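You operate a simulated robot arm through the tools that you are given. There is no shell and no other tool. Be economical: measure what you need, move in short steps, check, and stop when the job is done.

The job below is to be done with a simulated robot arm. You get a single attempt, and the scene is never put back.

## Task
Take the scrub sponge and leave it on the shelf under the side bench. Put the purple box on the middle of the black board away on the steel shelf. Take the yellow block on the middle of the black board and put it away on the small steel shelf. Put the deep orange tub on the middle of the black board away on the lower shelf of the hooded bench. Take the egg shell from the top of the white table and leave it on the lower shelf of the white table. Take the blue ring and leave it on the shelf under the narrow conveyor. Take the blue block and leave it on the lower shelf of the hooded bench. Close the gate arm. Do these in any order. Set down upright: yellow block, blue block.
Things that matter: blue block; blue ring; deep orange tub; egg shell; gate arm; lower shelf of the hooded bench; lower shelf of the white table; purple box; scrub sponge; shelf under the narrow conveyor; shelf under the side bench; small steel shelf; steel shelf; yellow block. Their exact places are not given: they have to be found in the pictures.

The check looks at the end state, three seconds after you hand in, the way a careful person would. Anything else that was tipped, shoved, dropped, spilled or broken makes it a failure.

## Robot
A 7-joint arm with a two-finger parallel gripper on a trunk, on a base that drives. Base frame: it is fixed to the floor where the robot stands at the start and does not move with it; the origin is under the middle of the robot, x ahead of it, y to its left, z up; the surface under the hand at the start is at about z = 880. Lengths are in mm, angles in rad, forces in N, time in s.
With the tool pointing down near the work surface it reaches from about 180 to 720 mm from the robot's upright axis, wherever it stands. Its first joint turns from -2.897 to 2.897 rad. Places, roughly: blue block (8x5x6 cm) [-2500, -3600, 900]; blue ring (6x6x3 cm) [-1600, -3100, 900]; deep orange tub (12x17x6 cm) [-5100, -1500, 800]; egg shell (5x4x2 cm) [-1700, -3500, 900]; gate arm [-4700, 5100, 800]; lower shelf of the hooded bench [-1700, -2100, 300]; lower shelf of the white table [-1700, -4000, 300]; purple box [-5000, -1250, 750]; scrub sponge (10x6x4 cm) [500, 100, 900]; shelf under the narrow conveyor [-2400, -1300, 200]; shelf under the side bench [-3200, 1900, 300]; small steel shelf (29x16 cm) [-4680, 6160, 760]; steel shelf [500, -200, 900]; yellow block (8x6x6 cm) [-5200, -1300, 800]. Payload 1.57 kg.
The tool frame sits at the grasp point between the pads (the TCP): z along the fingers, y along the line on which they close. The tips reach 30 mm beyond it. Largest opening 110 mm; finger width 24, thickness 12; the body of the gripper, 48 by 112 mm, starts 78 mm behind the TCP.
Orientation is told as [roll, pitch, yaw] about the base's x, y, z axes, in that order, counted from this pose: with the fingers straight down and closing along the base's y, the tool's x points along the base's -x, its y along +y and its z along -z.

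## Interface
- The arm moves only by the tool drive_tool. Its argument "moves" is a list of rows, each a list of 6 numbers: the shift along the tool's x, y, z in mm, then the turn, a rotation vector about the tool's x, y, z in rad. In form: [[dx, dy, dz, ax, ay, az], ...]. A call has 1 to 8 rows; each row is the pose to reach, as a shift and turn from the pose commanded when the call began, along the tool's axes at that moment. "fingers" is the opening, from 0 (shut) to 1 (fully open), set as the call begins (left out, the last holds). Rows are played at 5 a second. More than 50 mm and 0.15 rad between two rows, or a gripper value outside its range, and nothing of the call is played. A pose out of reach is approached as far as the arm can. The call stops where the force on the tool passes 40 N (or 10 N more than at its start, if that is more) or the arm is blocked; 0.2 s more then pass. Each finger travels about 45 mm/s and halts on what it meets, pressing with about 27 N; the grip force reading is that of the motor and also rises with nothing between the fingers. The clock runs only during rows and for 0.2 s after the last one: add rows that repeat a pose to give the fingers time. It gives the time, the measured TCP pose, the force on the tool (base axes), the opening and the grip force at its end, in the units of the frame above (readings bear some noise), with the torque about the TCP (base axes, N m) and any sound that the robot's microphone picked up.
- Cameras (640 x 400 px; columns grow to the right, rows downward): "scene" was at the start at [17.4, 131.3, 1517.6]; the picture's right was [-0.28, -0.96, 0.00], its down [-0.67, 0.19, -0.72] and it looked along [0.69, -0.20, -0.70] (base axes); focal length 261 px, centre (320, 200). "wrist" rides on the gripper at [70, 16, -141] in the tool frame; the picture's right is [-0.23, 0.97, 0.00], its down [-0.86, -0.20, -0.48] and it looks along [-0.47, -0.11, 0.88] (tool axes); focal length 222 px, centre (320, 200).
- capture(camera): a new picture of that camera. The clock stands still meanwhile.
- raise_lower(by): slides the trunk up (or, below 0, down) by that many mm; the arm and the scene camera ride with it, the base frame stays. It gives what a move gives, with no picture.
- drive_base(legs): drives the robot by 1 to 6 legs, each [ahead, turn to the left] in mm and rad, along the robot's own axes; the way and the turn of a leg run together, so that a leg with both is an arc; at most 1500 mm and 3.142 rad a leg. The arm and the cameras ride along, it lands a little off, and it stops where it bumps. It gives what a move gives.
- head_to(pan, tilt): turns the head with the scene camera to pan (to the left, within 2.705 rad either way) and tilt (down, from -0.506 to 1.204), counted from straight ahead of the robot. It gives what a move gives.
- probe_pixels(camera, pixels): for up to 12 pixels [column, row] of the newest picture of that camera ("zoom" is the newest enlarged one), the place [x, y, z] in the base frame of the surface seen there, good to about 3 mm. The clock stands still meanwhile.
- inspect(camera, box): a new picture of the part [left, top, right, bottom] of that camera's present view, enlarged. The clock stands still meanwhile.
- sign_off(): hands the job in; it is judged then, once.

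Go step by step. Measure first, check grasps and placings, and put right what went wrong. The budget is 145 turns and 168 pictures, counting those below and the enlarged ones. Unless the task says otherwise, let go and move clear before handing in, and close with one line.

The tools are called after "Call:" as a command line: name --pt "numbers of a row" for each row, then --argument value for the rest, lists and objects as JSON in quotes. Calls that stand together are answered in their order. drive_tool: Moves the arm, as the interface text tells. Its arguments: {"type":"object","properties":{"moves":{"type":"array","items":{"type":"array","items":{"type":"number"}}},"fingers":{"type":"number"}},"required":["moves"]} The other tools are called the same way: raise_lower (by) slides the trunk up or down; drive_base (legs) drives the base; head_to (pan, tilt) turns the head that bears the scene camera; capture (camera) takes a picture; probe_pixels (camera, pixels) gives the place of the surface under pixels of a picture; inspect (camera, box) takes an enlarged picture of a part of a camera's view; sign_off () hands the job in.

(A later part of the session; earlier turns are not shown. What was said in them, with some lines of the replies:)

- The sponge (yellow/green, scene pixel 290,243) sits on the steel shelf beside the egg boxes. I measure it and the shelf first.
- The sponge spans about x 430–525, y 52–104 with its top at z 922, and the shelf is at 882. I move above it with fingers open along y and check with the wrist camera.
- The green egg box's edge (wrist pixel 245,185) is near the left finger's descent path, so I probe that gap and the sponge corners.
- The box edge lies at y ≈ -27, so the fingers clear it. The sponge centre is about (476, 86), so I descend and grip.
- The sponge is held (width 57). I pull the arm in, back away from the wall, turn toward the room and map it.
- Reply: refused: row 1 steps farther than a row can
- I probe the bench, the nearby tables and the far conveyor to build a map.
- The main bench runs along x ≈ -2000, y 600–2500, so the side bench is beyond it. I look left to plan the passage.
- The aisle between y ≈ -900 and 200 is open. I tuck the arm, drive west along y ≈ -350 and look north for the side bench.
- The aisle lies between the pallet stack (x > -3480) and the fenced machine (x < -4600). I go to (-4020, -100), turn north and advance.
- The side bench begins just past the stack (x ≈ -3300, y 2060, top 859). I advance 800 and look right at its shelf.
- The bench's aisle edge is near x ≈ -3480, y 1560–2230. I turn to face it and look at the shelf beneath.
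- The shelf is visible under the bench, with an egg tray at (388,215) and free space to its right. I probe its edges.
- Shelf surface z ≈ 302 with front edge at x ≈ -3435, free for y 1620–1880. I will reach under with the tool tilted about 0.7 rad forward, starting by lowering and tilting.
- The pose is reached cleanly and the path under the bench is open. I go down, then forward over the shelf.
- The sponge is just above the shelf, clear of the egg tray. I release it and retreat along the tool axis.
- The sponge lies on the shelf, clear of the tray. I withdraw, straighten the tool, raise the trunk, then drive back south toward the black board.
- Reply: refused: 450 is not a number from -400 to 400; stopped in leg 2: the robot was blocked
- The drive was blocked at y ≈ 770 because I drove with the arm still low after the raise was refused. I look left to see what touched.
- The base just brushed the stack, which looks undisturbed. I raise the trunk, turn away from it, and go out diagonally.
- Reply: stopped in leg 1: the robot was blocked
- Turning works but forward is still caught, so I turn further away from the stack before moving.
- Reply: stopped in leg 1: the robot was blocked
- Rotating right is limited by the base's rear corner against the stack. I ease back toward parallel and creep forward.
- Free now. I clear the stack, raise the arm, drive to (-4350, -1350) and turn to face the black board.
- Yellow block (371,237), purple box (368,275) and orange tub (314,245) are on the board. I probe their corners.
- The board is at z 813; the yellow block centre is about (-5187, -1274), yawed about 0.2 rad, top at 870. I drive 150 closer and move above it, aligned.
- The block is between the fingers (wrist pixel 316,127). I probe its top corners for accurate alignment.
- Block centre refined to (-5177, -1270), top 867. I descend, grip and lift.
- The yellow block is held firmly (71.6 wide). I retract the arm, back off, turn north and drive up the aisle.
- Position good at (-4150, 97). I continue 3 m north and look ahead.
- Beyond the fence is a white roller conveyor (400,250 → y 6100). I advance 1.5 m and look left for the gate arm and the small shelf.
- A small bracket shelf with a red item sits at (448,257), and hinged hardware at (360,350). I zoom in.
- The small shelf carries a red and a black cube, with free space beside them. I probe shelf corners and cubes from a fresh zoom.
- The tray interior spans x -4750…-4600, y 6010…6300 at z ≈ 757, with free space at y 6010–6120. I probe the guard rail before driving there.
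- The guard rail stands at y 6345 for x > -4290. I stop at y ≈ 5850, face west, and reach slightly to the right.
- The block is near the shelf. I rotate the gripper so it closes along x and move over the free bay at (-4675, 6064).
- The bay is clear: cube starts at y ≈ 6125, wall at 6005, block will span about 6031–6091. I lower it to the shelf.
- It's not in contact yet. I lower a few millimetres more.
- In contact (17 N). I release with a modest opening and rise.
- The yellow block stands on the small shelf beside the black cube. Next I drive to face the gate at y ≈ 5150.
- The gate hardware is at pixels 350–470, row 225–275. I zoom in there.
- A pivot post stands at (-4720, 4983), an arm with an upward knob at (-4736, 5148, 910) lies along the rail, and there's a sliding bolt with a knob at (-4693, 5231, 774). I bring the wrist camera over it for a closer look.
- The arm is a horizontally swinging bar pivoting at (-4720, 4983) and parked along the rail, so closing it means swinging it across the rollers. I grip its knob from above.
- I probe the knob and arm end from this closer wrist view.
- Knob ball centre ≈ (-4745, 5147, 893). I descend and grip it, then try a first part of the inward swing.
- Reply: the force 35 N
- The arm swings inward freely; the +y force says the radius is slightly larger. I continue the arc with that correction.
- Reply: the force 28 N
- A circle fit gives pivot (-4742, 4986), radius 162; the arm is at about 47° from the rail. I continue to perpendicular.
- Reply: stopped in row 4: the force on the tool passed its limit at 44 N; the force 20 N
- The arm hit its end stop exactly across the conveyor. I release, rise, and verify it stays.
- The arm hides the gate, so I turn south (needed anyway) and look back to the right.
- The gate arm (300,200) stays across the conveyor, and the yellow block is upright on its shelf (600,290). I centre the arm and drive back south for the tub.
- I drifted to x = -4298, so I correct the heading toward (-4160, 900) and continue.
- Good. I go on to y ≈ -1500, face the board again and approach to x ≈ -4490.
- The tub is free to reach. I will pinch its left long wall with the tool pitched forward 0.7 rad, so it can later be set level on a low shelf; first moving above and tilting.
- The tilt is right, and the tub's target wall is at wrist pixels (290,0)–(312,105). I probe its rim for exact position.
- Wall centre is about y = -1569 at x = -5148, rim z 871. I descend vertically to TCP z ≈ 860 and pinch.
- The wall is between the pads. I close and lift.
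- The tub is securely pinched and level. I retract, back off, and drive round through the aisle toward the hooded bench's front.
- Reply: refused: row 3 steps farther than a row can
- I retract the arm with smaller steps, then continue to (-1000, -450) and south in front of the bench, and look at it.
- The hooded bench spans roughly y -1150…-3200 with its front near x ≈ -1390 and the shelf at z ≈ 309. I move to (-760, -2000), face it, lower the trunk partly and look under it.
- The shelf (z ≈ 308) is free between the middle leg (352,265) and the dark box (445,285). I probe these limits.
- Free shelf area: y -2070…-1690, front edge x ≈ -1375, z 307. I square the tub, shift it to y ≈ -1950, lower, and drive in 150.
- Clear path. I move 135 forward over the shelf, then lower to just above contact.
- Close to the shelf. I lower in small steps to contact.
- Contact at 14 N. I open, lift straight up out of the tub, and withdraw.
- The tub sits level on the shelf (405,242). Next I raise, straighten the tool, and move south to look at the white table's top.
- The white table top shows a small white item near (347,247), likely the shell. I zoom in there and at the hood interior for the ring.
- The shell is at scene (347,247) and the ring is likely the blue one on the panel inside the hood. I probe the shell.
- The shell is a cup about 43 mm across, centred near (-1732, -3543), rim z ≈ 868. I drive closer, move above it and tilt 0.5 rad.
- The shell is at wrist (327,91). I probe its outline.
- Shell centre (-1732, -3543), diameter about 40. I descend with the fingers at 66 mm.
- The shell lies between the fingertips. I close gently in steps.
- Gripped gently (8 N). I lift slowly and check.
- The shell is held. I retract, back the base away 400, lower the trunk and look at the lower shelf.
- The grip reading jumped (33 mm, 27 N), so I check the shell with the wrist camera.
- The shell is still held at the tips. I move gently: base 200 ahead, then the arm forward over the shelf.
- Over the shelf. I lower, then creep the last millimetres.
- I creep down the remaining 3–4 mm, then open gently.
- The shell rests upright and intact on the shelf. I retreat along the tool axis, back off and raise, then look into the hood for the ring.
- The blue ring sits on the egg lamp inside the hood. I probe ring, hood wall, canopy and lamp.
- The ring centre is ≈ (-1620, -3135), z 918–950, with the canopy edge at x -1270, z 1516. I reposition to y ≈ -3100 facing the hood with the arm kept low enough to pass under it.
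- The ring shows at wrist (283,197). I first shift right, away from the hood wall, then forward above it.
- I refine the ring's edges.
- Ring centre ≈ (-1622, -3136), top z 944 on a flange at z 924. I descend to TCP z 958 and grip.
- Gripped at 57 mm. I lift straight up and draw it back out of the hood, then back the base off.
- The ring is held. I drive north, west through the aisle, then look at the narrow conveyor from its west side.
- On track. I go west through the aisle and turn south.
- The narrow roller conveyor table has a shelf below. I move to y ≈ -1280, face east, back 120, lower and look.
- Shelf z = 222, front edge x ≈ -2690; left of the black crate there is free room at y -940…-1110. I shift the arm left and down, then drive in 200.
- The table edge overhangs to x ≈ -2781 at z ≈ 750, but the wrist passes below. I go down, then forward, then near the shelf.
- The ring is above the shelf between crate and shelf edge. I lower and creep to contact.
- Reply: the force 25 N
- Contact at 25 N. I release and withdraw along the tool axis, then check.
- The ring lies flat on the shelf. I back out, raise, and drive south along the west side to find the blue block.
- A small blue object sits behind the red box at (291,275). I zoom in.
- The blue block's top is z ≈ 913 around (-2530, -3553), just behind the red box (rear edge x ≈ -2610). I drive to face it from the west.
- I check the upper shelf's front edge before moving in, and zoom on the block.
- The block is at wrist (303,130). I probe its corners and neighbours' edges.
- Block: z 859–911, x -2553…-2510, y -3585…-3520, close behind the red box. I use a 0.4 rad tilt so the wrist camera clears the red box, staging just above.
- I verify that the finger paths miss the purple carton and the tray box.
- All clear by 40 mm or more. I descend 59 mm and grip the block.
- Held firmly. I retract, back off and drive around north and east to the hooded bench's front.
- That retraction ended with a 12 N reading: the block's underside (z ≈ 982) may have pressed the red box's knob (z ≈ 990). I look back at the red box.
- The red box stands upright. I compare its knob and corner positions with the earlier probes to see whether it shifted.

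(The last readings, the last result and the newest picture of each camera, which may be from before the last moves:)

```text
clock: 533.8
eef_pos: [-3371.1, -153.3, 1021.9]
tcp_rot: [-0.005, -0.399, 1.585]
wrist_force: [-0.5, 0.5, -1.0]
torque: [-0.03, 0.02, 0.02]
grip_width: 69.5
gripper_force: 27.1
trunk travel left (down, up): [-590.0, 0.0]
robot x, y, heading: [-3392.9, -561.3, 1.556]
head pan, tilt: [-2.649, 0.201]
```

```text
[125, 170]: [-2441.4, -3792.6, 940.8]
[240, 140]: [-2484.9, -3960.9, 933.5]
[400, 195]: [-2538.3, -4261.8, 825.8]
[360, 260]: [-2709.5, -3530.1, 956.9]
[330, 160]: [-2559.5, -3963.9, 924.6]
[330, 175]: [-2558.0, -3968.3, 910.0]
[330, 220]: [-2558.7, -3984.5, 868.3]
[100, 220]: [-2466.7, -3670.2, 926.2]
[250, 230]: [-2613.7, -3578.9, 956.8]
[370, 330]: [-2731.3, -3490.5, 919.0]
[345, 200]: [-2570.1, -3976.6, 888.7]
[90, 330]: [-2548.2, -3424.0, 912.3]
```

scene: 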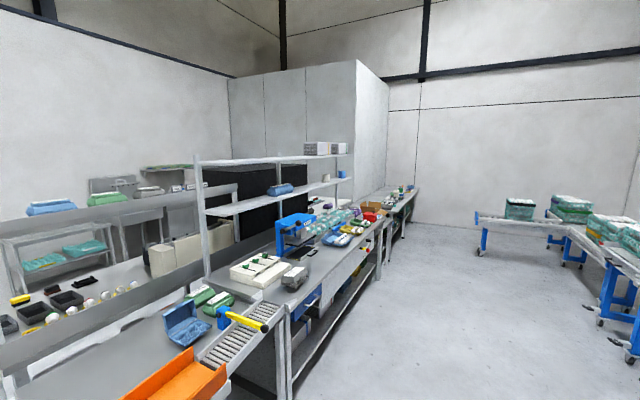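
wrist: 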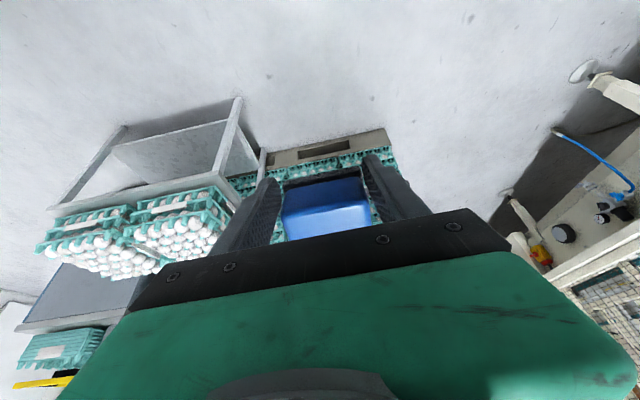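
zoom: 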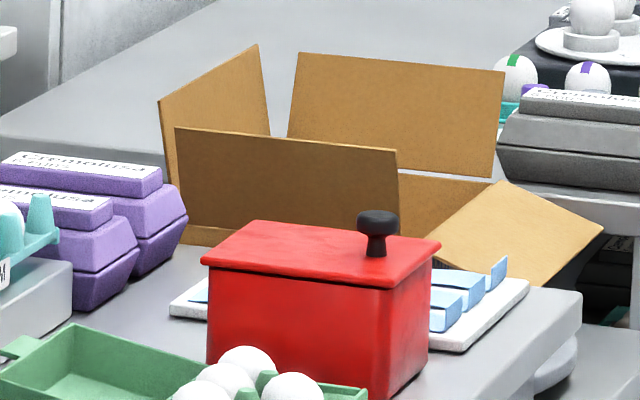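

The red box's rear edge is still at x ≈ -2613, so it hasn't shifted. The block may have moved in the grip, so I inspect it closely.

Call:
inspect --camera "wrist" --box '[224, 130, 432, 260]'

Call:
probe_pixels --camera "wrist" --pixels '[[290, 190], [325, 185], [360, 180], [290, 215], [325, 210], [365, 205], [295, 235], [325, 230], [365, 222], [325, 195], [325, 220]]'

```text
3.08 times, centred on (328, 195) of wrist
```

zoom: 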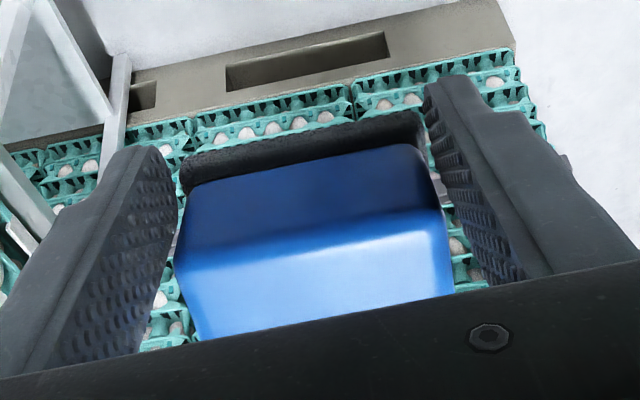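

```text
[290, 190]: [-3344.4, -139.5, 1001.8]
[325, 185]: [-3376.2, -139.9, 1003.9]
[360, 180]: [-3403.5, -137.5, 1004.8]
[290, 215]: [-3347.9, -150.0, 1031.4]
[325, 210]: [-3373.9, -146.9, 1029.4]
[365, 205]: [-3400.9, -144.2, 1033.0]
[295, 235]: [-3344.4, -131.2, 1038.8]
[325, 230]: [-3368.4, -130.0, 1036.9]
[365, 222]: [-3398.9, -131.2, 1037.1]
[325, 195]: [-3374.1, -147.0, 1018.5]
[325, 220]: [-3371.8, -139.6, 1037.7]
```

The knob only slid the block about 20 mm forward within the grip; the red box is unmoved. I continue to the hooded bench's front via the aisle.

Call:
drive_base --legs '[[0, -1.504], [1350, 0], [1340, 0], [0, -1.62]]'

```text
clock: 554.4
eef_pos: [-745.6, -864.3, 1021.4]
tcp_rot: [-0.003, -0.398, -1.555]
wrist_force: [-0.1, -0.5, -1.4]
torque: [0.04, -0.02, 0.02]
grip_width: 69.4
gripper_force: 27.0
trunk travel left (down, up): [-590.0, 0.0]
robot x, y, heading: [-728.0, -457.2, -1.582]
head pan, tilt: [-2.649, 0.201]
```

I go south to y ≈ -1770, face the bench, and lower.

Call:
drive_base --legs '[[1312, 0], [0, -1.56]]'

Call:
raise_lower --by -400

Call:
raise_lower --by -190

Call:
head_to --pan 0.2 --tilt 0.65

Call:
capture --camera "scene"

Call:
inspect --camera "scene" --box '[180, 170, 420, 320]'

```text
clock: 564.7
eef_pos: [-1145.3, -1740.9, 1021.9]
tcp_rot: [-0.007, -0.399, -3.091]
wrist_force: [0.8, 0.4, -1.8]
torque: [-0.01, -0.07, 0.0]
grip_width: 69.4
gripper_force: 26.9
trunk travel left (down, up): [-590.0, 0.0]
robot x, y, heading: [-738.2, -1740.7, -3.117]
head pan, tilt: [-2.649, 0.201]
```

```text
clock: 568.5
eef_pos: [-1145.8, -1741.3, 622.7]
tcp_rot: [-0.004, -0.4, -3.091]
wrist_force: [-0.1, 0.1, -0.5]
torque: [0.05, -0.05, -0.01]
grip_width: 69.4
gripper_force: 26.5
trunk travel left (down, up): [-190.0, 400.0]
robot x, y, heading: [-736.6, -1743.3, -3.116]
head pan, tilt: [-2.649, 0.201]
```

```text
clock: 570.6
eef_pos: [-1145.3, -1739.9, 431.2]
tcp_rot: [-0.005, -0.4, -3.09]
wrist_force: [0.7, -0.8, -0.5]
torque: [-0.02, -0.01, -0.02]
grip_width: 69.6
gripper_force: 26.9
trunk travel left (down, up): [0.0, 590.0]
robot x, y, heading: [-737.4, -1744.8, -3.118]
head pan, tilt: [-2.649, 0.201]
```

```text
clock: 573.1
eef_pos: [-1146.5, -1741.5, 431.1]
tcp_rot: [-0.005, -0.4, -3.092]
wrist_force: [-0.5, 0.0, -0.6]
torque: [-0.01, 0.02, -0.01]
grip_width: 69.5
gripper_force: 27.1
trunk travel left (down, up): [0.0, 590.0]
robot x, y, heading: [-735.9, -1741.3, -3.12]
head pan, tilt: [0.201, 0.649]
```

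```text
61 pictures are left
```

scene: 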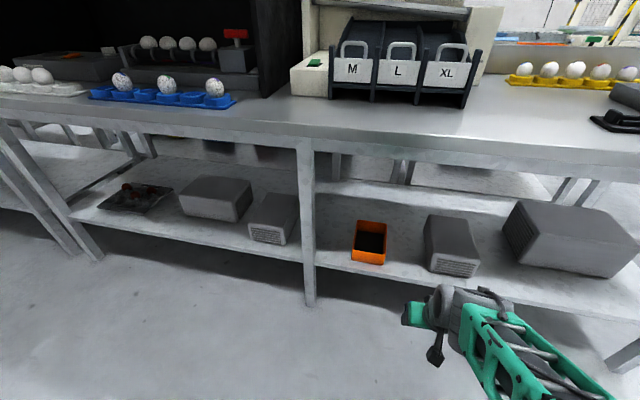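

```text
2.67 times, centred on (300, 245) of scene
```

zoom: 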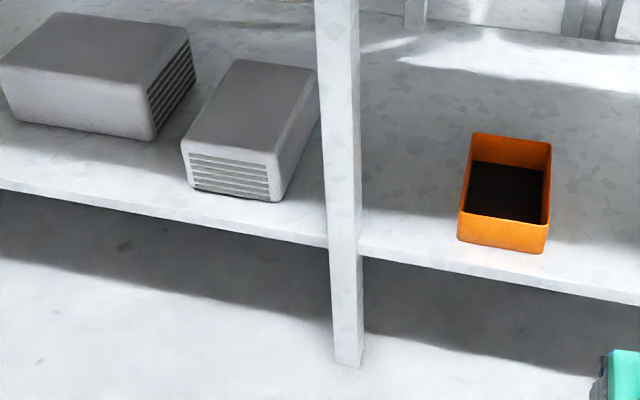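

The gap right of the tub (386–425 px) looks suitable. I probe its edges.

Call:
probe_pixels --camera "scene" --pixels '[[384, 262], [386, 228], [353, 260], [426, 268], [424, 220], [405, 255], [405, 225], [427, 215], [430, 272], [405, 280], [320, 240], [340, 255]]'

```text
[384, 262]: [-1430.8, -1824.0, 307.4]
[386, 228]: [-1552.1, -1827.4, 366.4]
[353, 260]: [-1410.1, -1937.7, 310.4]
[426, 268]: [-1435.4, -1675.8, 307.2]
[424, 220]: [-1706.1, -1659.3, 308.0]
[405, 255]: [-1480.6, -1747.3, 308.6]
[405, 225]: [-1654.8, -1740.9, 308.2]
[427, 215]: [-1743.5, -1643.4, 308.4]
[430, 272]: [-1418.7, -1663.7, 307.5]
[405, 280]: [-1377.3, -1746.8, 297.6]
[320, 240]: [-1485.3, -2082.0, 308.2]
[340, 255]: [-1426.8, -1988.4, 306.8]
```

Gap y -1824…-1680 at the front; I aim for y = -1752. I drive in 130, then reach forward over the shelf.

Call:
drive_base --legs '[[130, 0]]'

Call:
drive_tool --pt "-35.5 0 15 0.005 0 0.011" --pt "-71 0 30 0.01 0 0.023" --pt "-106.5 0 45 0.015 0 0.035" --pt "-142 0 60 0.0195 0 0.046"

Call:
capture --camera "scene"

Call:
capture --camera "wrist"

```text
clock: 574.4
eef_pos: [-1277.3, -1744.1, 430.8]
tcp_rot: [-0.005, -0.402, -3.093]
wrist_force: [-0.1, 0.5, -0.9]
torque: [0.02, -0.01, 0.0]
grip_width: 69.7
gripper_force: 27.0
trunk travel left (down, up): [0.0, 590.0]
robot x, y, heading: [-867.0, -1748.5, -3.119]
head pan, tilt: [0.201, 0.649]
```

```text
clock: 575.4
eef_pos: [-1432.8, -1752.3, 430.8]
tcp_rot: [-0.004, -0.398, 3.141]
wrist_force: [-0.1, -0.8, 0.0]
torque: [-0.01, -0.07, 0.0]
grip_width: 69.4
gripper_force: 26.8
trunk travel left (down, up): [0.0, 590.0]
robot x, y, heading: [-869.0, -1744.5, -3.115]
head pan, tilt: [0.201, 0.649]
```

```text
59 pictures are left
```

scene: 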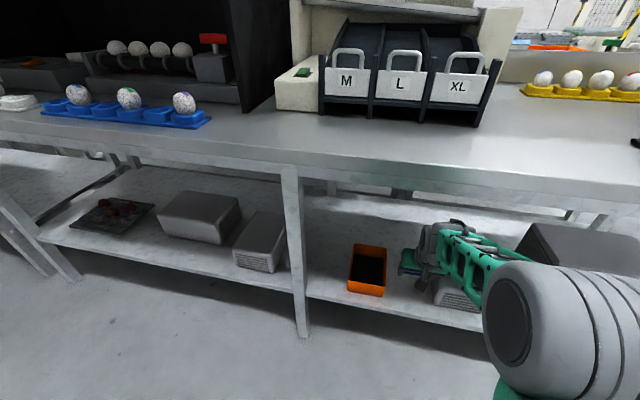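

```text
58 pictures are left
```

wrist: 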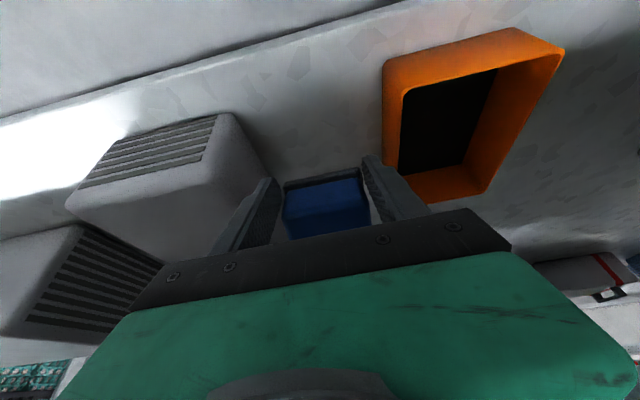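

The block hangs between the box and the tub. I descend, then creep to contact.

Call:
drive_tool --pt "12 0 28 0 0 0" --pt "23 0 55 0 0 0" --pt "30 0 71 0 0 0"

Call:
drive_tool --pt "0.8 0 1.9 0 0 0" --pt "1.6 0 3.7 0 0 0" --pt "2.4 0 5.6 0 0 0" --pt "3.2 0 7.4 0 0 0"

Call:
capture --camera "wrist"

```text
clock: 576.2
eef_pos: [-1433.3, -1751.4, 354.2]
tcp_rot: [-0.006, -0.402, 3.141]
wrist_force: [-0.3, 0.3, -1.2]
torque: [-0.03, -0.02, 0.0]
grip_width: 69.5
gripper_force: 26.5
trunk travel left (down, up): [0.0, 590.0]
robot x, y, heading: [-873.5, -1745.1, -3.12]
head pan, tilt: [0.201, 0.649]
```

```text
clock: 577.2
eef_pos: [-1431.9, -1750.9, 346.9]
tcp_rot: [-0.005, -0.399, 3.141]
wrist_force: [-0.2, 0.5, -0.7]
torque: [0.02, -0.03, 0.0]
grip_width: 69.8
gripper_force: 27.2
trunk travel left (down, up): [0.0, 590.0]
robot x, y, heading: [-871.4, -1744.7, -3.124]
head pan, tilt: [0.201, 0.649]
```

```text
57 pictures are left
```

wrist: 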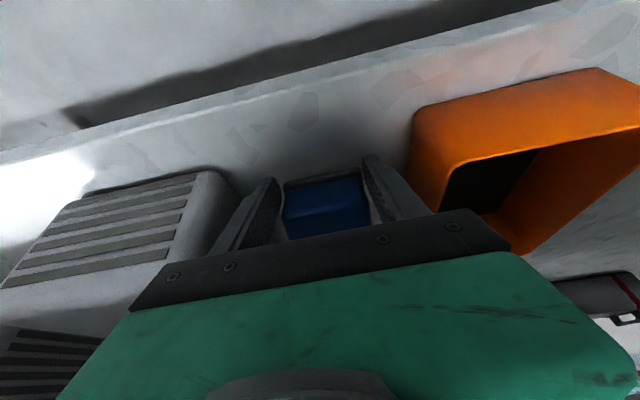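

No contact yet; I creep further.

Call:
drive_tool --pt "0.4 0 0.9 0 0 0" --pt "0.8 0 1.8 0 0 0" --pt "1.2 0 2.8 0 0 0" --pt "1.6 0 3.7 0 0 0" --pt "1.9 0 4.5 0 0 0"

```text
clock: 578.4
eef_pos: [-1433.5, -1751.1, 344.7]
tcp_rot: [-0.007, -0.405, 3.143]
wrist_force: [6.6, 0.9, 20.6]
torque: [-0.14, 0.13, 0.01]
grip_width: 69.6
gripper_force: 26.8
trunk travel left (down, up): [0.0, 590.0]
robot x, y, heading: [-873.3, -1750.3, -3.115]
head pan, tilt: [0.201, 0.649]
```

Contact at 20 N. I open slightly and withdraw along the tool axis.

Call:
drive_tool --pt "0 0 0 0 0 0" --pt "0 0 0 0 0 0" --pt "0 0 0 0 0 0" --pt "0 0 -15 0 0 0" --pt "0 0 -50 0 0 0" --pt "0 0 -95 0 0 0" --pt "0 0 -140 0 0 0" --fingers 0.76

Call:
capture --camera "wrist"

Call:
drive_base --legs '[[-300, 0]]'

Call:
inspect --camera "scene" --box '[300, 180, 460, 280]'

```text
clock: 580.0
eef_pos: [-1376.0, -1752.0, 466.9]
tcp_rot: [-0.005, -0.399, 3.143]
wrist_force: [-1.0, -0.2, -0.4]
torque: [-0.02, -0.03, 0.05]
grip_width: 83.6
gripper_force: 0.1
trunk travel left (down, up): [0.0, 590.0]
robot x, y, heading: [-868.9, -1744.0, -3.116]
head pan, tilt: [0.201, 0.649]
```

```text
56 pictures are left
```

wrist: 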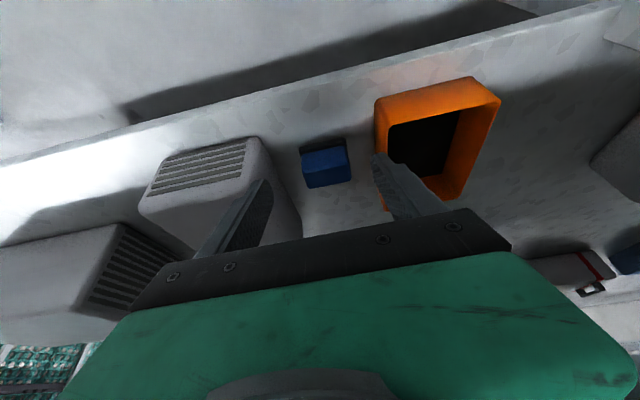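

```text
clock: 582.0
eef_pos: [-1074.2, -1744.2, 469.6]
tcp_rot: [-0.005, -0.4, 3.138]
wrist_force: [-0.3, -0.9, 0.3]
torque: [-0.02, -0.01, 0.0]
grip_width: 83.6
gripper_force: 0.0
trunk travel left (down, up): [0.0, 590.0]
robot x, y, heading: [-566.7, -1741.3, -3.127]
head pan, tilt: [0.201, 0.649]
```

```text
4.00 times, centred on (380, 230) of scene
```

zoom: 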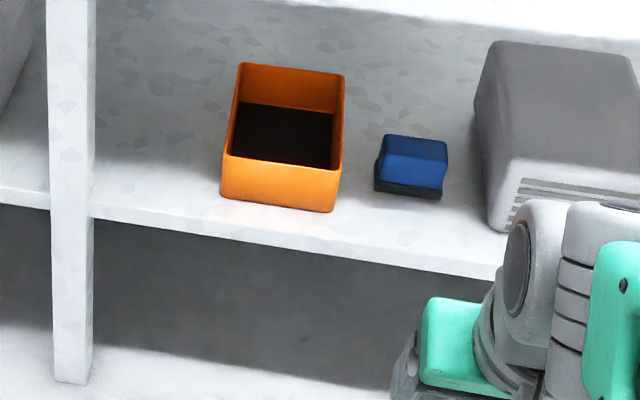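

The blue block stands upright between tub and box. Last: the purple box. I raise, straighten the tool and drive back to the black board.

Call:
raise_lower --by 400

Call:
raise_lower --by 190

Call:
drive_tool --pt "0 0 0 0 0.13 0" --pt "0 0 0 0 0.27 0" --pt "30 0 -10 0 0.4 0" --pt "70 0 -20 0 0.4 0" --fingers 1

Call:
drive_base --legs '[[0, -1.586], [1310, 0], [0, 1.57], [1450, 0], [1450, 0]]'

```text
clock: 585.9
eef_pos: [-1074.8, -1743.7, 869.2]
tcp_rot: [-0.005, -0.4, 3.138]
wrist_force: [-0.2, 0.6, 0.2]
torque: [0.02, -0.01, 0.02]
grip_width: 83.9
gripper_force: 0.2
trunk travel left (down, up): [-400.0, 190.0]
robot x, y, heading: [-567.1, -1743.7, -3.125]
head pan, tilt: [0.201, 0.649]
```

```text
clock: 587.9
eef_pos: [-1074.1, -1744.4, 1058.6]
tcp_rot: [-0.005, -0.399, 3.139]
wrist_force: [-0.2, -0.2, -0.4]
torque: [0.03, 0.02, 0.03]
grip_width: 83.5
gripper_force: 0.0
trunk travel left (down, up): [-590.0, 0.0]
robot x, y, heading: [-568.3, -1741.9, -3.122]
head pan, tilt: [0.201, 0.649]
```

```text
clock: 588.9
eef_pos: [-1002.2, -1744.7, 1051.0]
tcp_rot: [-0.006, 0.0, 3.137]
wrist_force: [0.2, 0.0, -0.7]
torque: [-0.02, 0.01, -0.02]
grip_width: 110.1
gripper_force: 0.0
trunk travel left (down, up): [-590.0, 0.0]
robot x, y, heading: [-569.0, -1743.3, -3.119]
head pan, tilt: [0.201, 0.649]
```

```text
clock: 616.4
eef_pos: [-3833.2, -444.5, 1049.1]
tcp_rot: [-0.005, 0.001, 3.103]
wrist_force: [0.4, 0.8, 0.2]
torque: [0.01, 0.01, 0.02]
grip_width: 109.9
gripper_force: 0.0
trunk travel left (down, up): [-590.0, 0.0]
robot x, y, heading: [-3396.2, -452.0, 3.126]
head pan, tilt: [0.201, 0.649]
```

I go diagonally to (-4150, -1310), face the board and approach.

Call:
drive_base --legs '[[0, 0.865], [1142, 0], [0, -0.85], [330, 0]]'

Call:
head_to --pan 0.0 --tilt 0.8

Call:
capture --camera "scene"

Call:
capture --camera "wrist"

```text
clock: 628.5
eef_pos: [-4900.9, -1311.7, 1049.6]
tcp_rot: [-0.006, -0.001, 3.115]
wrist_force: [0.2, 0.4, -0.6]
torque: [-0.02, 0.0, -0.01]
grip_width: 109.7
gripper_force: 0.2
trunk travel left (down, up): [-590.0, 0.0]
robot x, y, heading: [-4468.1, -1317.0, 3.141]
head pan, tilt: [0.201, 0.649]
```

```text
clock: 629.3
eef_pos: [-4901.6, -1311.4, 1049.8]
tcp_rot: [-0.003, -0.001, 3.117]
wrist_force: [-0.1, -0.5, -0.2]
torque: [0.0, -0.01, 0.0]
grip_width: 110.2
gripper_force: 0.1
trunk travel left (down, up): [-590.0, 0.0]
robot x, y, heading: [-4468.9, -1314.4, 3.143]
head pan, tilt: [0.0, 0.799]
```

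```text
54 pictures are left
```

scene: 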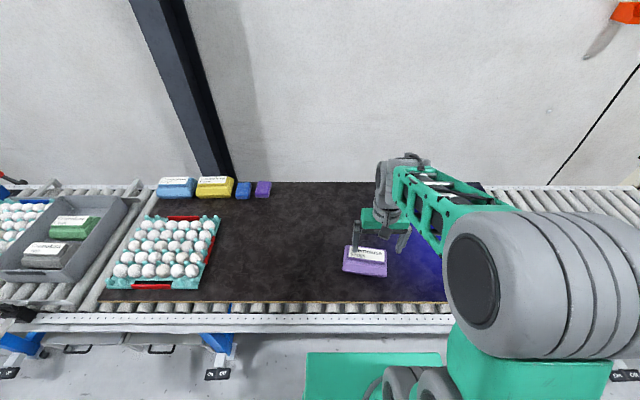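

```text
53 pictures are left
```

wrist: 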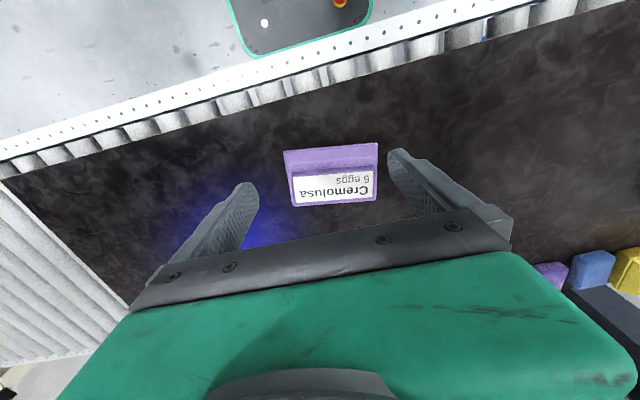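

The purple box is in view (wrist 333,175). I zoom and probe its profile to decide on the grip.

Call:
inspect --camera "wrist" --box '[270, 130, 398, 210]'

Call:
probe_pixels --camera "zoom" --pixels '[[70, 105], [540, 70], [535, 345], [110, 375], [300, 100], [300, 180], [305, 210], [310, 300], [310, 355], [100, 200], [530, 200], [315, 380]]'

```text
5.00 times, centred on (334, 170) of wrist
```

zoom: 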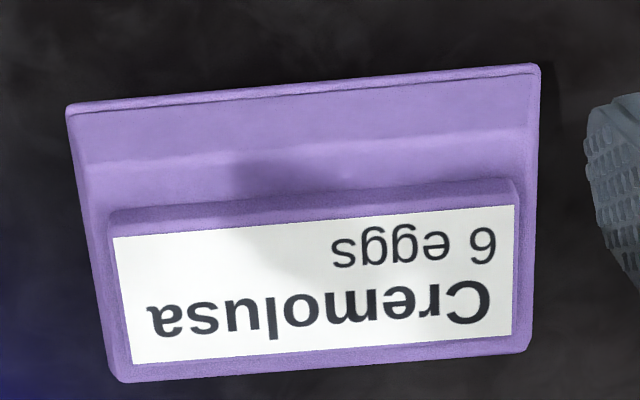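

```text
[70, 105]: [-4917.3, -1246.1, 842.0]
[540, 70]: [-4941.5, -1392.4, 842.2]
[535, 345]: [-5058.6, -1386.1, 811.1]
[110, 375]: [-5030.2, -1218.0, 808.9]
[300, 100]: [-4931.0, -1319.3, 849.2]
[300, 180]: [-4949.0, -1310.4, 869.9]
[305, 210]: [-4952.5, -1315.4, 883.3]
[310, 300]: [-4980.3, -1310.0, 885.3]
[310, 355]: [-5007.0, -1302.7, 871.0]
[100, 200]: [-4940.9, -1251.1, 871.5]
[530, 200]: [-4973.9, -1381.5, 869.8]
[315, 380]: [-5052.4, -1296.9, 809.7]
```

The box is widest (≈92 mm) at z ≈ 845, centred near (-4975, -1311), yawed 0.166 rad. I rotate the gripper to close across its short axis and position above it.

Call:
drive_tool --pt "-9 0 0 0 0 -0.143" --pt "-18 0 0 0 0 -0.286" --pt "-27 1 0 0 0 -0.429" --pt "-36 1 0 0 0 -0.572" --pt "-46 1 0 0 0 -0.715" --pt "-55 1 0 0 0 -0.858" --pt "-64 2 0 0 0 -1.001" --pt "-73 2 0 0 0 -1.144" --fingers 1

Call:
drive_tool --pt "0 0 40 0 0 -0.143" --pt "0 0 80 0 0 -0.286" --pt "0 0 80 0 0 -0.286"

Call:
capture --camera "wrist"

```text
clock: 631.1
eef_pos: [-4974.4, -1312.8, 1049.9]
tcp_rot: [-0.002, 0.006, -2.019]
wrist_force: [0.5, 0.3, 0.3]
torque: [-0.01, 0.01, -0.04]
grip_width: 110.1
gripper_force: 0.1
trunk travel left (down, up): [-590.0, 0.0]
robot x, y, heading: [-4465.8, -1314.8, 3.144]
head pan, tilt: [0.0, 0.799]
```

```text
clock: 631.9
eef_pos: [-4973.9, -1310.9, 968.8]
tcp_rot: [0.0, 0.003, -1.735]
wrist_force: [0.0, -0.4, 0.5]
torque: [-0.01, 0.01, 0.01]
grip_width: 109.8
gripper_force: 0.0
trunk travel left (down, up): [-590.0, 0.0]
robot x, y, heading: [-4467.4, -1317.9, 3.143]
head pan, tilt: [0.0, 0.799]
```

```text
51 pictures are left
```

wrist: 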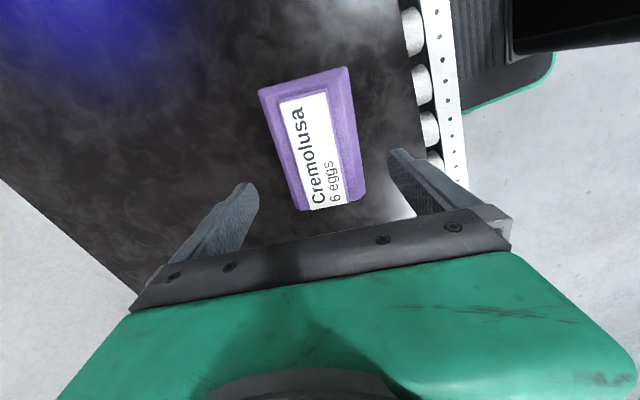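

Alignment looks right. I probe both side rims for exact centring.

Call:
probe_pixels --camera "wrist" --pixels '[[262, 97], [275, 135], [290, 180], [347, 72], [355, 120], [361, 165], [284, 140], [350, 125], [305, 110], [335, 150], [304, 207], [362, 195]]'

```text
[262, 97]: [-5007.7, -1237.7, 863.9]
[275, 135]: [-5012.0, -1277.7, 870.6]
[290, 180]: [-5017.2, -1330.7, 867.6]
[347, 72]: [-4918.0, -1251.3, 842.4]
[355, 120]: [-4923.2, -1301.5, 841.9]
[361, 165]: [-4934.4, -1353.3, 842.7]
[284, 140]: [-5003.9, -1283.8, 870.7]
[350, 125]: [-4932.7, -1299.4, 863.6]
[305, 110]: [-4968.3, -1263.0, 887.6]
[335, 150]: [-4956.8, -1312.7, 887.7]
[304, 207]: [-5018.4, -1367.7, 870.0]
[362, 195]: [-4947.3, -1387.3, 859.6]
```

The box is centred under the tool (centre ≈ -4974.5, -1311; 97 wide at z 842). I descend to TCP z 852 and grip.

Call:
drive_tool --pt "0 0 40 0 0 0" --pt "0 0 75 0 0 0" --pt "0 0 100 0 0 0" --pt "0 0 117 0 0 0"

Call:
drive_tool --pt "0 0 0 0 0 0" --pt "0 0 0 0 0 0" --pt "0 0 0 0 0 0" --fingers 0.6

Call:
drive_tool --pt "0 0 -10 0 0 0" --pt "0 0 -30 0 0 0" --pt "0 0 -70 0 0 0" --pt "0 0 -115 0 0 0" --pt "0 0 -160 0 0 0"

Call:
capture --camera "wrist"

```text
clock: 632.9
eef_pos: [-4975.3, -1312.5, 852.3]
tcp_rot: [-0.003, 0.005, -1.738]
wrist_force: [0.1, -0.5, 0.1]
torque: [-0.03, 0.02, 0.01]
grip_width: 110.0
gripper_force: 0.1
trunk travel left (down, up): [-590.0, 0.0]
robot x, y, heading: [-4460.7, -1316.6, 3.143]
head pan, tilt: [0.0, 0.799]
```

```text
clock: 633.7
eef_pos: [-4973.7, -1311.2, 851.8]
tcp_rot: [-0.001, 0.005, -1.736]
wrist_force: [-1.5, -0.8, 0.4]
torque: [-0.08, 0.19, -0.07]
grip_width: 99.9
gripper_force: 26.4
trunk travel left (down, up): [-590.0, 0.0]
robot x, y, heading: [-4466.1, -1316.3, 3.139]
head pan, tilt: [0.0, 0.799]
```

```text
clock: 634.9
eef_pos: [-4974.9, -1309.6, 1014.0]
tcp_rot: [0.002, 0.006, -1.737]
wrist_force: [-0.5, -0.1, -4.8]
torque: [-0.03, -0.03, -0.01]
grip_width: 99.5
gripper_force: 27.2
trunk travel left (down, up): [-590.0, 0.0]
robot x, y, heading: [-4465.9, -1316.4, -3.144]
head pan, tilt: [0.0, 0.799]
```

```text
50 pictures are left
```

wrist: 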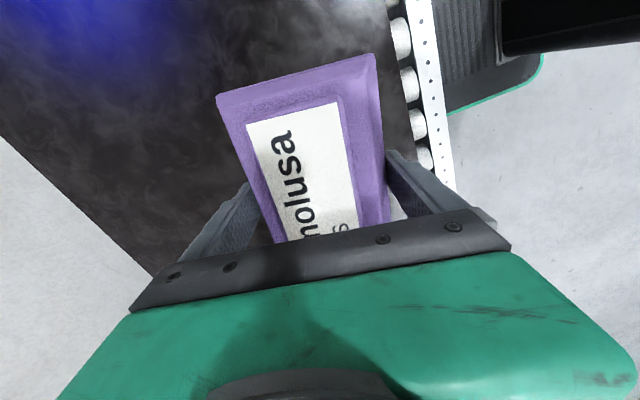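

The box is lifted securely (99.5 mm). I retract while rotating it lengthwise to the robot, then drive to the steel shelf.

Call:
drive_tool --pt "2.7 16 -3 0 0 0.143" --pt "5.4 32 -6 0 0 0.286" --pt "8 48 -9 0 0 0.429" --pt "10.7 64 -12 0 0 0.572" --pt "13.4 80 -15 0 0 0.715" --pt "16 96 -18 0 0 0.858" --pt "18.8 112 -21 0 0 1.001" --pt "21.5 128 -25 0 0 1.144"

Call:
drive_tool --pt "0 0 0 0 0 0.13" --pt "0 0 0 0 0 0.265"

Call:
drive_base --legs '[[-330, 0], [0, -2.31], [1150, 0]]'

```text
clock: 636.7
eef_pos: [-4845.4, -1309.0, 1038.2]
tcp_rot: [-0.005, 0.001, -2.883]
wrist_force: [-0.4, 0.5, -3.0]
torque: [-0.01, 0.01, 0.01]
grip_width: 99.8
gripper_force: 26.9
trunk travel left (down, up): [-590.0, 0.0]
robot x, y, heading: [-4465.5, -1317.0, -3.143]
head pan, tilt: [0.0, 0.799]
```

```text
clock: 637.3
eef_pos: [-4844.7, -1309.5, 1038.8]
tcp_rot: [-0.006, 0.001, 3.136]
wrist_force: [-0.7, 0.2, -4.8]
torque: [-0.01, -0.03, -0.02]
grip_width: 99.5
gripper_force: 27.2
trunk travel left (down, up): [-590.0, 0.0]
robot x, y, heading: [-4464.9, -1316.0, 3.141]
head pan, tilt: [0.0, 0.799]
```

```text
clock: 650.3
eef_pos: [-3155.6, -138.3, 1038.1]
tcp_rot: [-0.007, 0.0, 0.878]
wrist_force: [-0.4, 0.6, -3.6]
torque: [0.0, -0.01, 0.02]
grip_width: 99.5
gripper_force: 27.3
trunk travel left (down, up): [-590.0, 0.0]
robot x, y, heading: [-3399.4, -428.2, 0.876]
head pan, tilt: [0.0, 0.799]
```

I go east along the aisle toward the steel shelf.

Call:
drive_base --legs '[[0, -0.795], [1205, 0], [1205, 0]]'

```text
clock: 664.1
eef_pos: [-641.2, -236.6, 1037.3]
tcp_rot: [-0.005, 0.0, 0.062]
wrist_force: [-0.2, -0.3, -4.4]
torque: [0.01, 0.03, 0.02]
grip_width: 99.7
gripper_force: 27.2
trunk travel left (down, up): [-590.0, 0.0]
robot x, y, heading: [-1019.1, -255.6, 0.065]
head pan, tilt: [0.0, 0.799]
```

Call:
drive_base --legs '[[0, 0.266], [960, 0], [0, -0.331]]'

Call:
head_to --pan 0.15 --tilt 0.8

Call:
capture --camera "scene"

Call:
capture --camera "wrist"

```text
clock: 671.1
eef_pos: [271.8, 49.1, 1037.2]
tcp_rot: [-0.006, 0.002, -0.008]
wrist_force: [0.6, -0.4, -4.4]
torque: [-0.01, 0.01, 0.01]
grip_width: 99.9
gripper_force: 27.3
trunk travel left (down, up): [-590.0, 0.0]
robot x, y, heading: [-105.9, 58.3, -0.003]
head pan, tilt: [0.0, 0.799]
```

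```text
clock: 671.8
eef_pos: [272.8, 49.0, 1038.2]
tcp_rot: [-0.006, -0.001, -0.004]
wrist_force: [0.6, -0.5, -3.4]
torque: [0.03, 0.01, 0.01]
grip_width: 99.6
gripper_force: 26.9
trunk travel left (down, up): [-590.0, 0.0]
robot x, y, heading: [-105.0, 54.3, 0.001]
head pan, tilt: [0.15, 0.799]
```

```text
49 pictures are left
```

scene: 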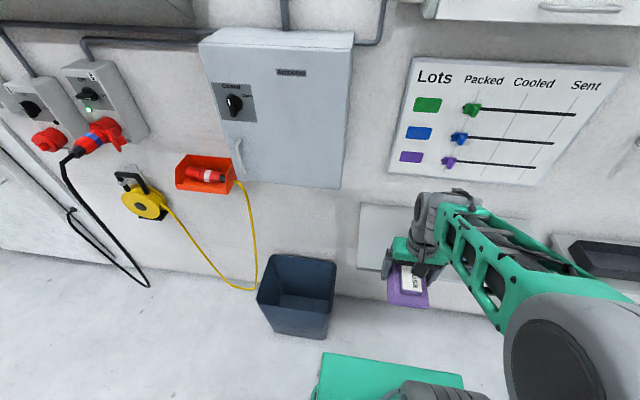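

```text
48 pictures are left
```

wrist: 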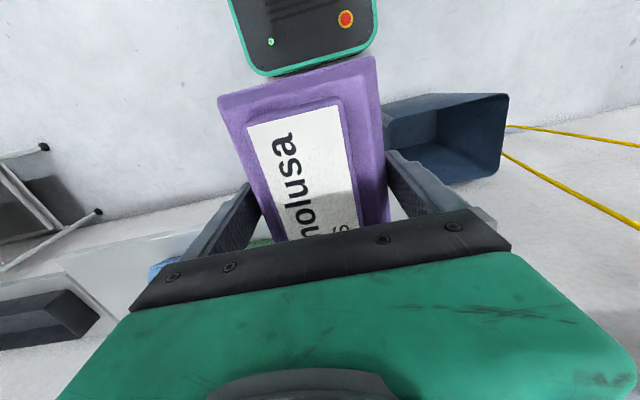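

Next to the shelf. I move the box over the free left part at (500, 82), clear of the green box.

Call:
drive_tool --pt "-45 7 0 0 0 0" --pt "-91 13 0 0 0 0" --pt "-136 20 0 0 0 0" --pt "-182 27 0 0 0 0" --pt "-227 33 0 0 0 0" --pt "-227 33 40 0 0 0"

Call:
capture --camera "wrist"

Call:
capture --camera "scene"

Call:
probe_pixels --camera "wrist" --pixels '[[225, 110], [240, 150], [230, 90], [375, 60], [390, 200], [395, 130], [200, 170], [215, 60], [400, 100], [225, 185]]'

```text
clock: 673.2
eef_pos: [501.8, 84.8, 996.9]
tcp_rot: [-0.006, -0.001, -0.006]
wrist_force: [0.8, 0.5, -4.8]
torque: [0.05, 0.01, -0.01]
grip_width: 100.1
gripper_force: 27.0
trunk travel left (down, up): [-590.0, 0.0]
robot x, y, heading: [-105.9, 60.6, -0.002]
head pan, tilt: [0.15, 0.799]
```

```text
47 pictures are left
```

wrist: 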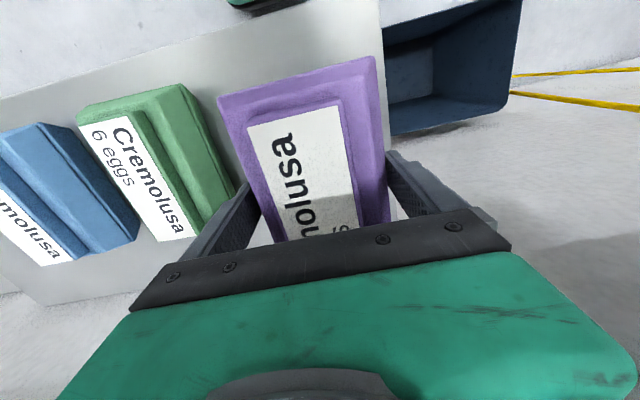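

```text
46 pictures are left
```

scene: 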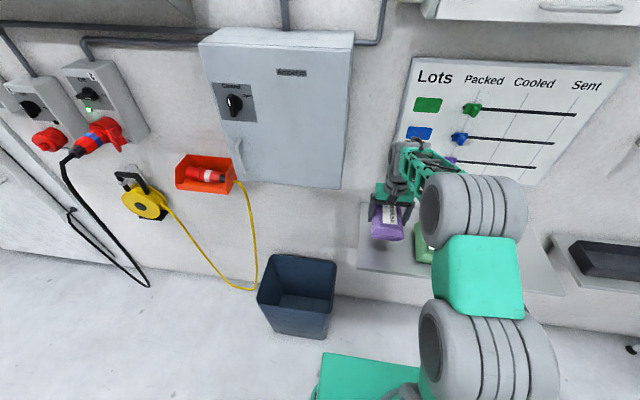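

```text
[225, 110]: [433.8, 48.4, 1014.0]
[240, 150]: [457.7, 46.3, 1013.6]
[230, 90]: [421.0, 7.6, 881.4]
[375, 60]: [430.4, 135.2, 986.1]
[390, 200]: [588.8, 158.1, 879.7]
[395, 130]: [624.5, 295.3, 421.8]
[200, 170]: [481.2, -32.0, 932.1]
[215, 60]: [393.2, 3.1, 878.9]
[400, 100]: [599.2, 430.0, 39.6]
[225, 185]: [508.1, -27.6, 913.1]
```

The box would sit y 36–135; I shift it 12 mm right for margin and lower to contact.

Call:
drive_tool --pt "0 -12 30 0 0 0" --pt "0 -12 60 0 0 0" --pt "0 -12 71 0 0 0"

Call:
drive_tool --pt "0 0 1.5 0 0 0" --pt "0 0 3 0 0 0" --pt "0 0 4.5 0 0 0" --pt "0 0 6 0 0 0"

```text
clock: 674.0
eef_pos: [499.8, 70.8, 927.9]
tcp_rot: [-0.004, 0.001, -0.007]
wrist_force: [0.2, 0.0, -4.7]
torque: [0.03, 0.01, -0.02]
grip_width: 99.7
gripper_force: 27.1
trunk travel left (down, up): [-590.0, 0.0]
robot x, y, heading: [-105.5, 57.4, -0.006]
head pan, tilt: [0.15, 0.799]
```

```text
clock: 675.0
eef_pos: [500.4, 69.4, 922.0]
tcp_rot: [-0.004, 0.0, -0.006]
wrist_force: [-1.8, 2.5, 3.9]
torque: [0.39, 0.64, -0.05]
grip_width: 99.7
gripper_force: 26.8
trunk travel left (down, up): [-590.0, 0.0]
robot x, y, heading: [-107.5, 58.9, -0.007]
head pan, tilt: [0.15, 0.799]
```

Contact has begun (−4.7 → +3.9 N). I open and rise straight up.

Call:
drive_tool --pt "0 0 0.5 0 0 0" --pt "0 0 0.5 0 0 0" --pt "0 0 0.5 0 0 0" --pt "0 0 -15 0 0 0" --pt "0 0 -50 0 0 0" --pt "0 0 -95 0 0 0" --pt "0 0 -140 0 0 0" --fingers 1

Call:
drive_tool --pt "45 0 -10 0 0 0" --pt "90 0 -20 0 0 0" --pt "135 0 -20 0 0 0" --pt "180 0 -20 0 0 0"

Call:
capture --camera "wrist"

Call:
capture --camera "scene"

```text
clock: 676.6
eef_pos: [497.8, 69.2, 1062.0]
tcp_rot: [-0.004, -0.001, -0.006]
wrist_force: [0.2, -0.4, 0.4]
torque: [0.01, -0.02, -0.03]
grip_width: 110.1
gripper_force: 0.0
trunk travel left (down, up): [-590.0, 0.0]
robot x, y, heading: [-110.1, 54.1, -0.008]
head pan, tilt: [0.15, 0.799]
```

```text
clock: 677.6
eef_pos: [319.2, 69.3, 1081.9]
tcp_rot: [-0.005, 0.0, -0.007]
wrist_force: [0.6, 0.4, -0.3]
torque: [0.0, -0.02, -0.03]
grip_width: 109.9
gripper_force: 0.0
trunk travel left (down, up): [-590.0, 0.0]
robot x, y, heading: [-105.3, 56.1, -0.006]
head pan, tilt: [0.15, 0.799]
```

```text
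45 pictures are left
```

wrist: 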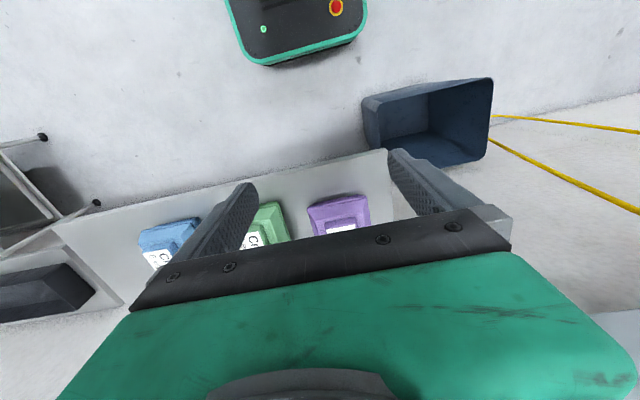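

```text
44 pictures are left
```

scene: 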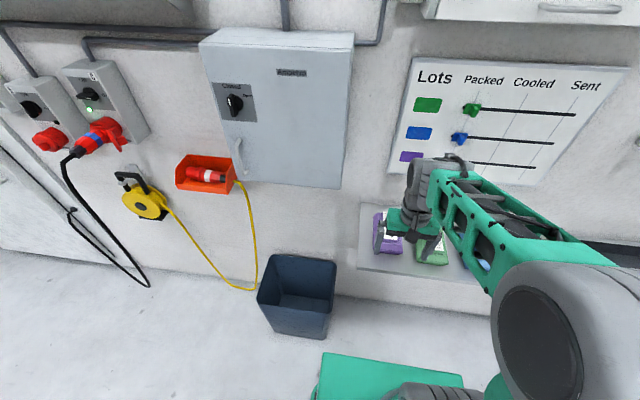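

The purple box stands on the steel shelf next to the green one, the gripper is empty and clear, and every other item was confirmed in its place. I hand in.

Call:
sign_off

```text
The job is handed in.
```

I put all seven items on their shelves, with the yellow and blue blocks upright, and closed the gate arm. On the way the base brushed an egg stack and the blue block likely pressed the red box's knob; both looked undisturbed in later pictures.
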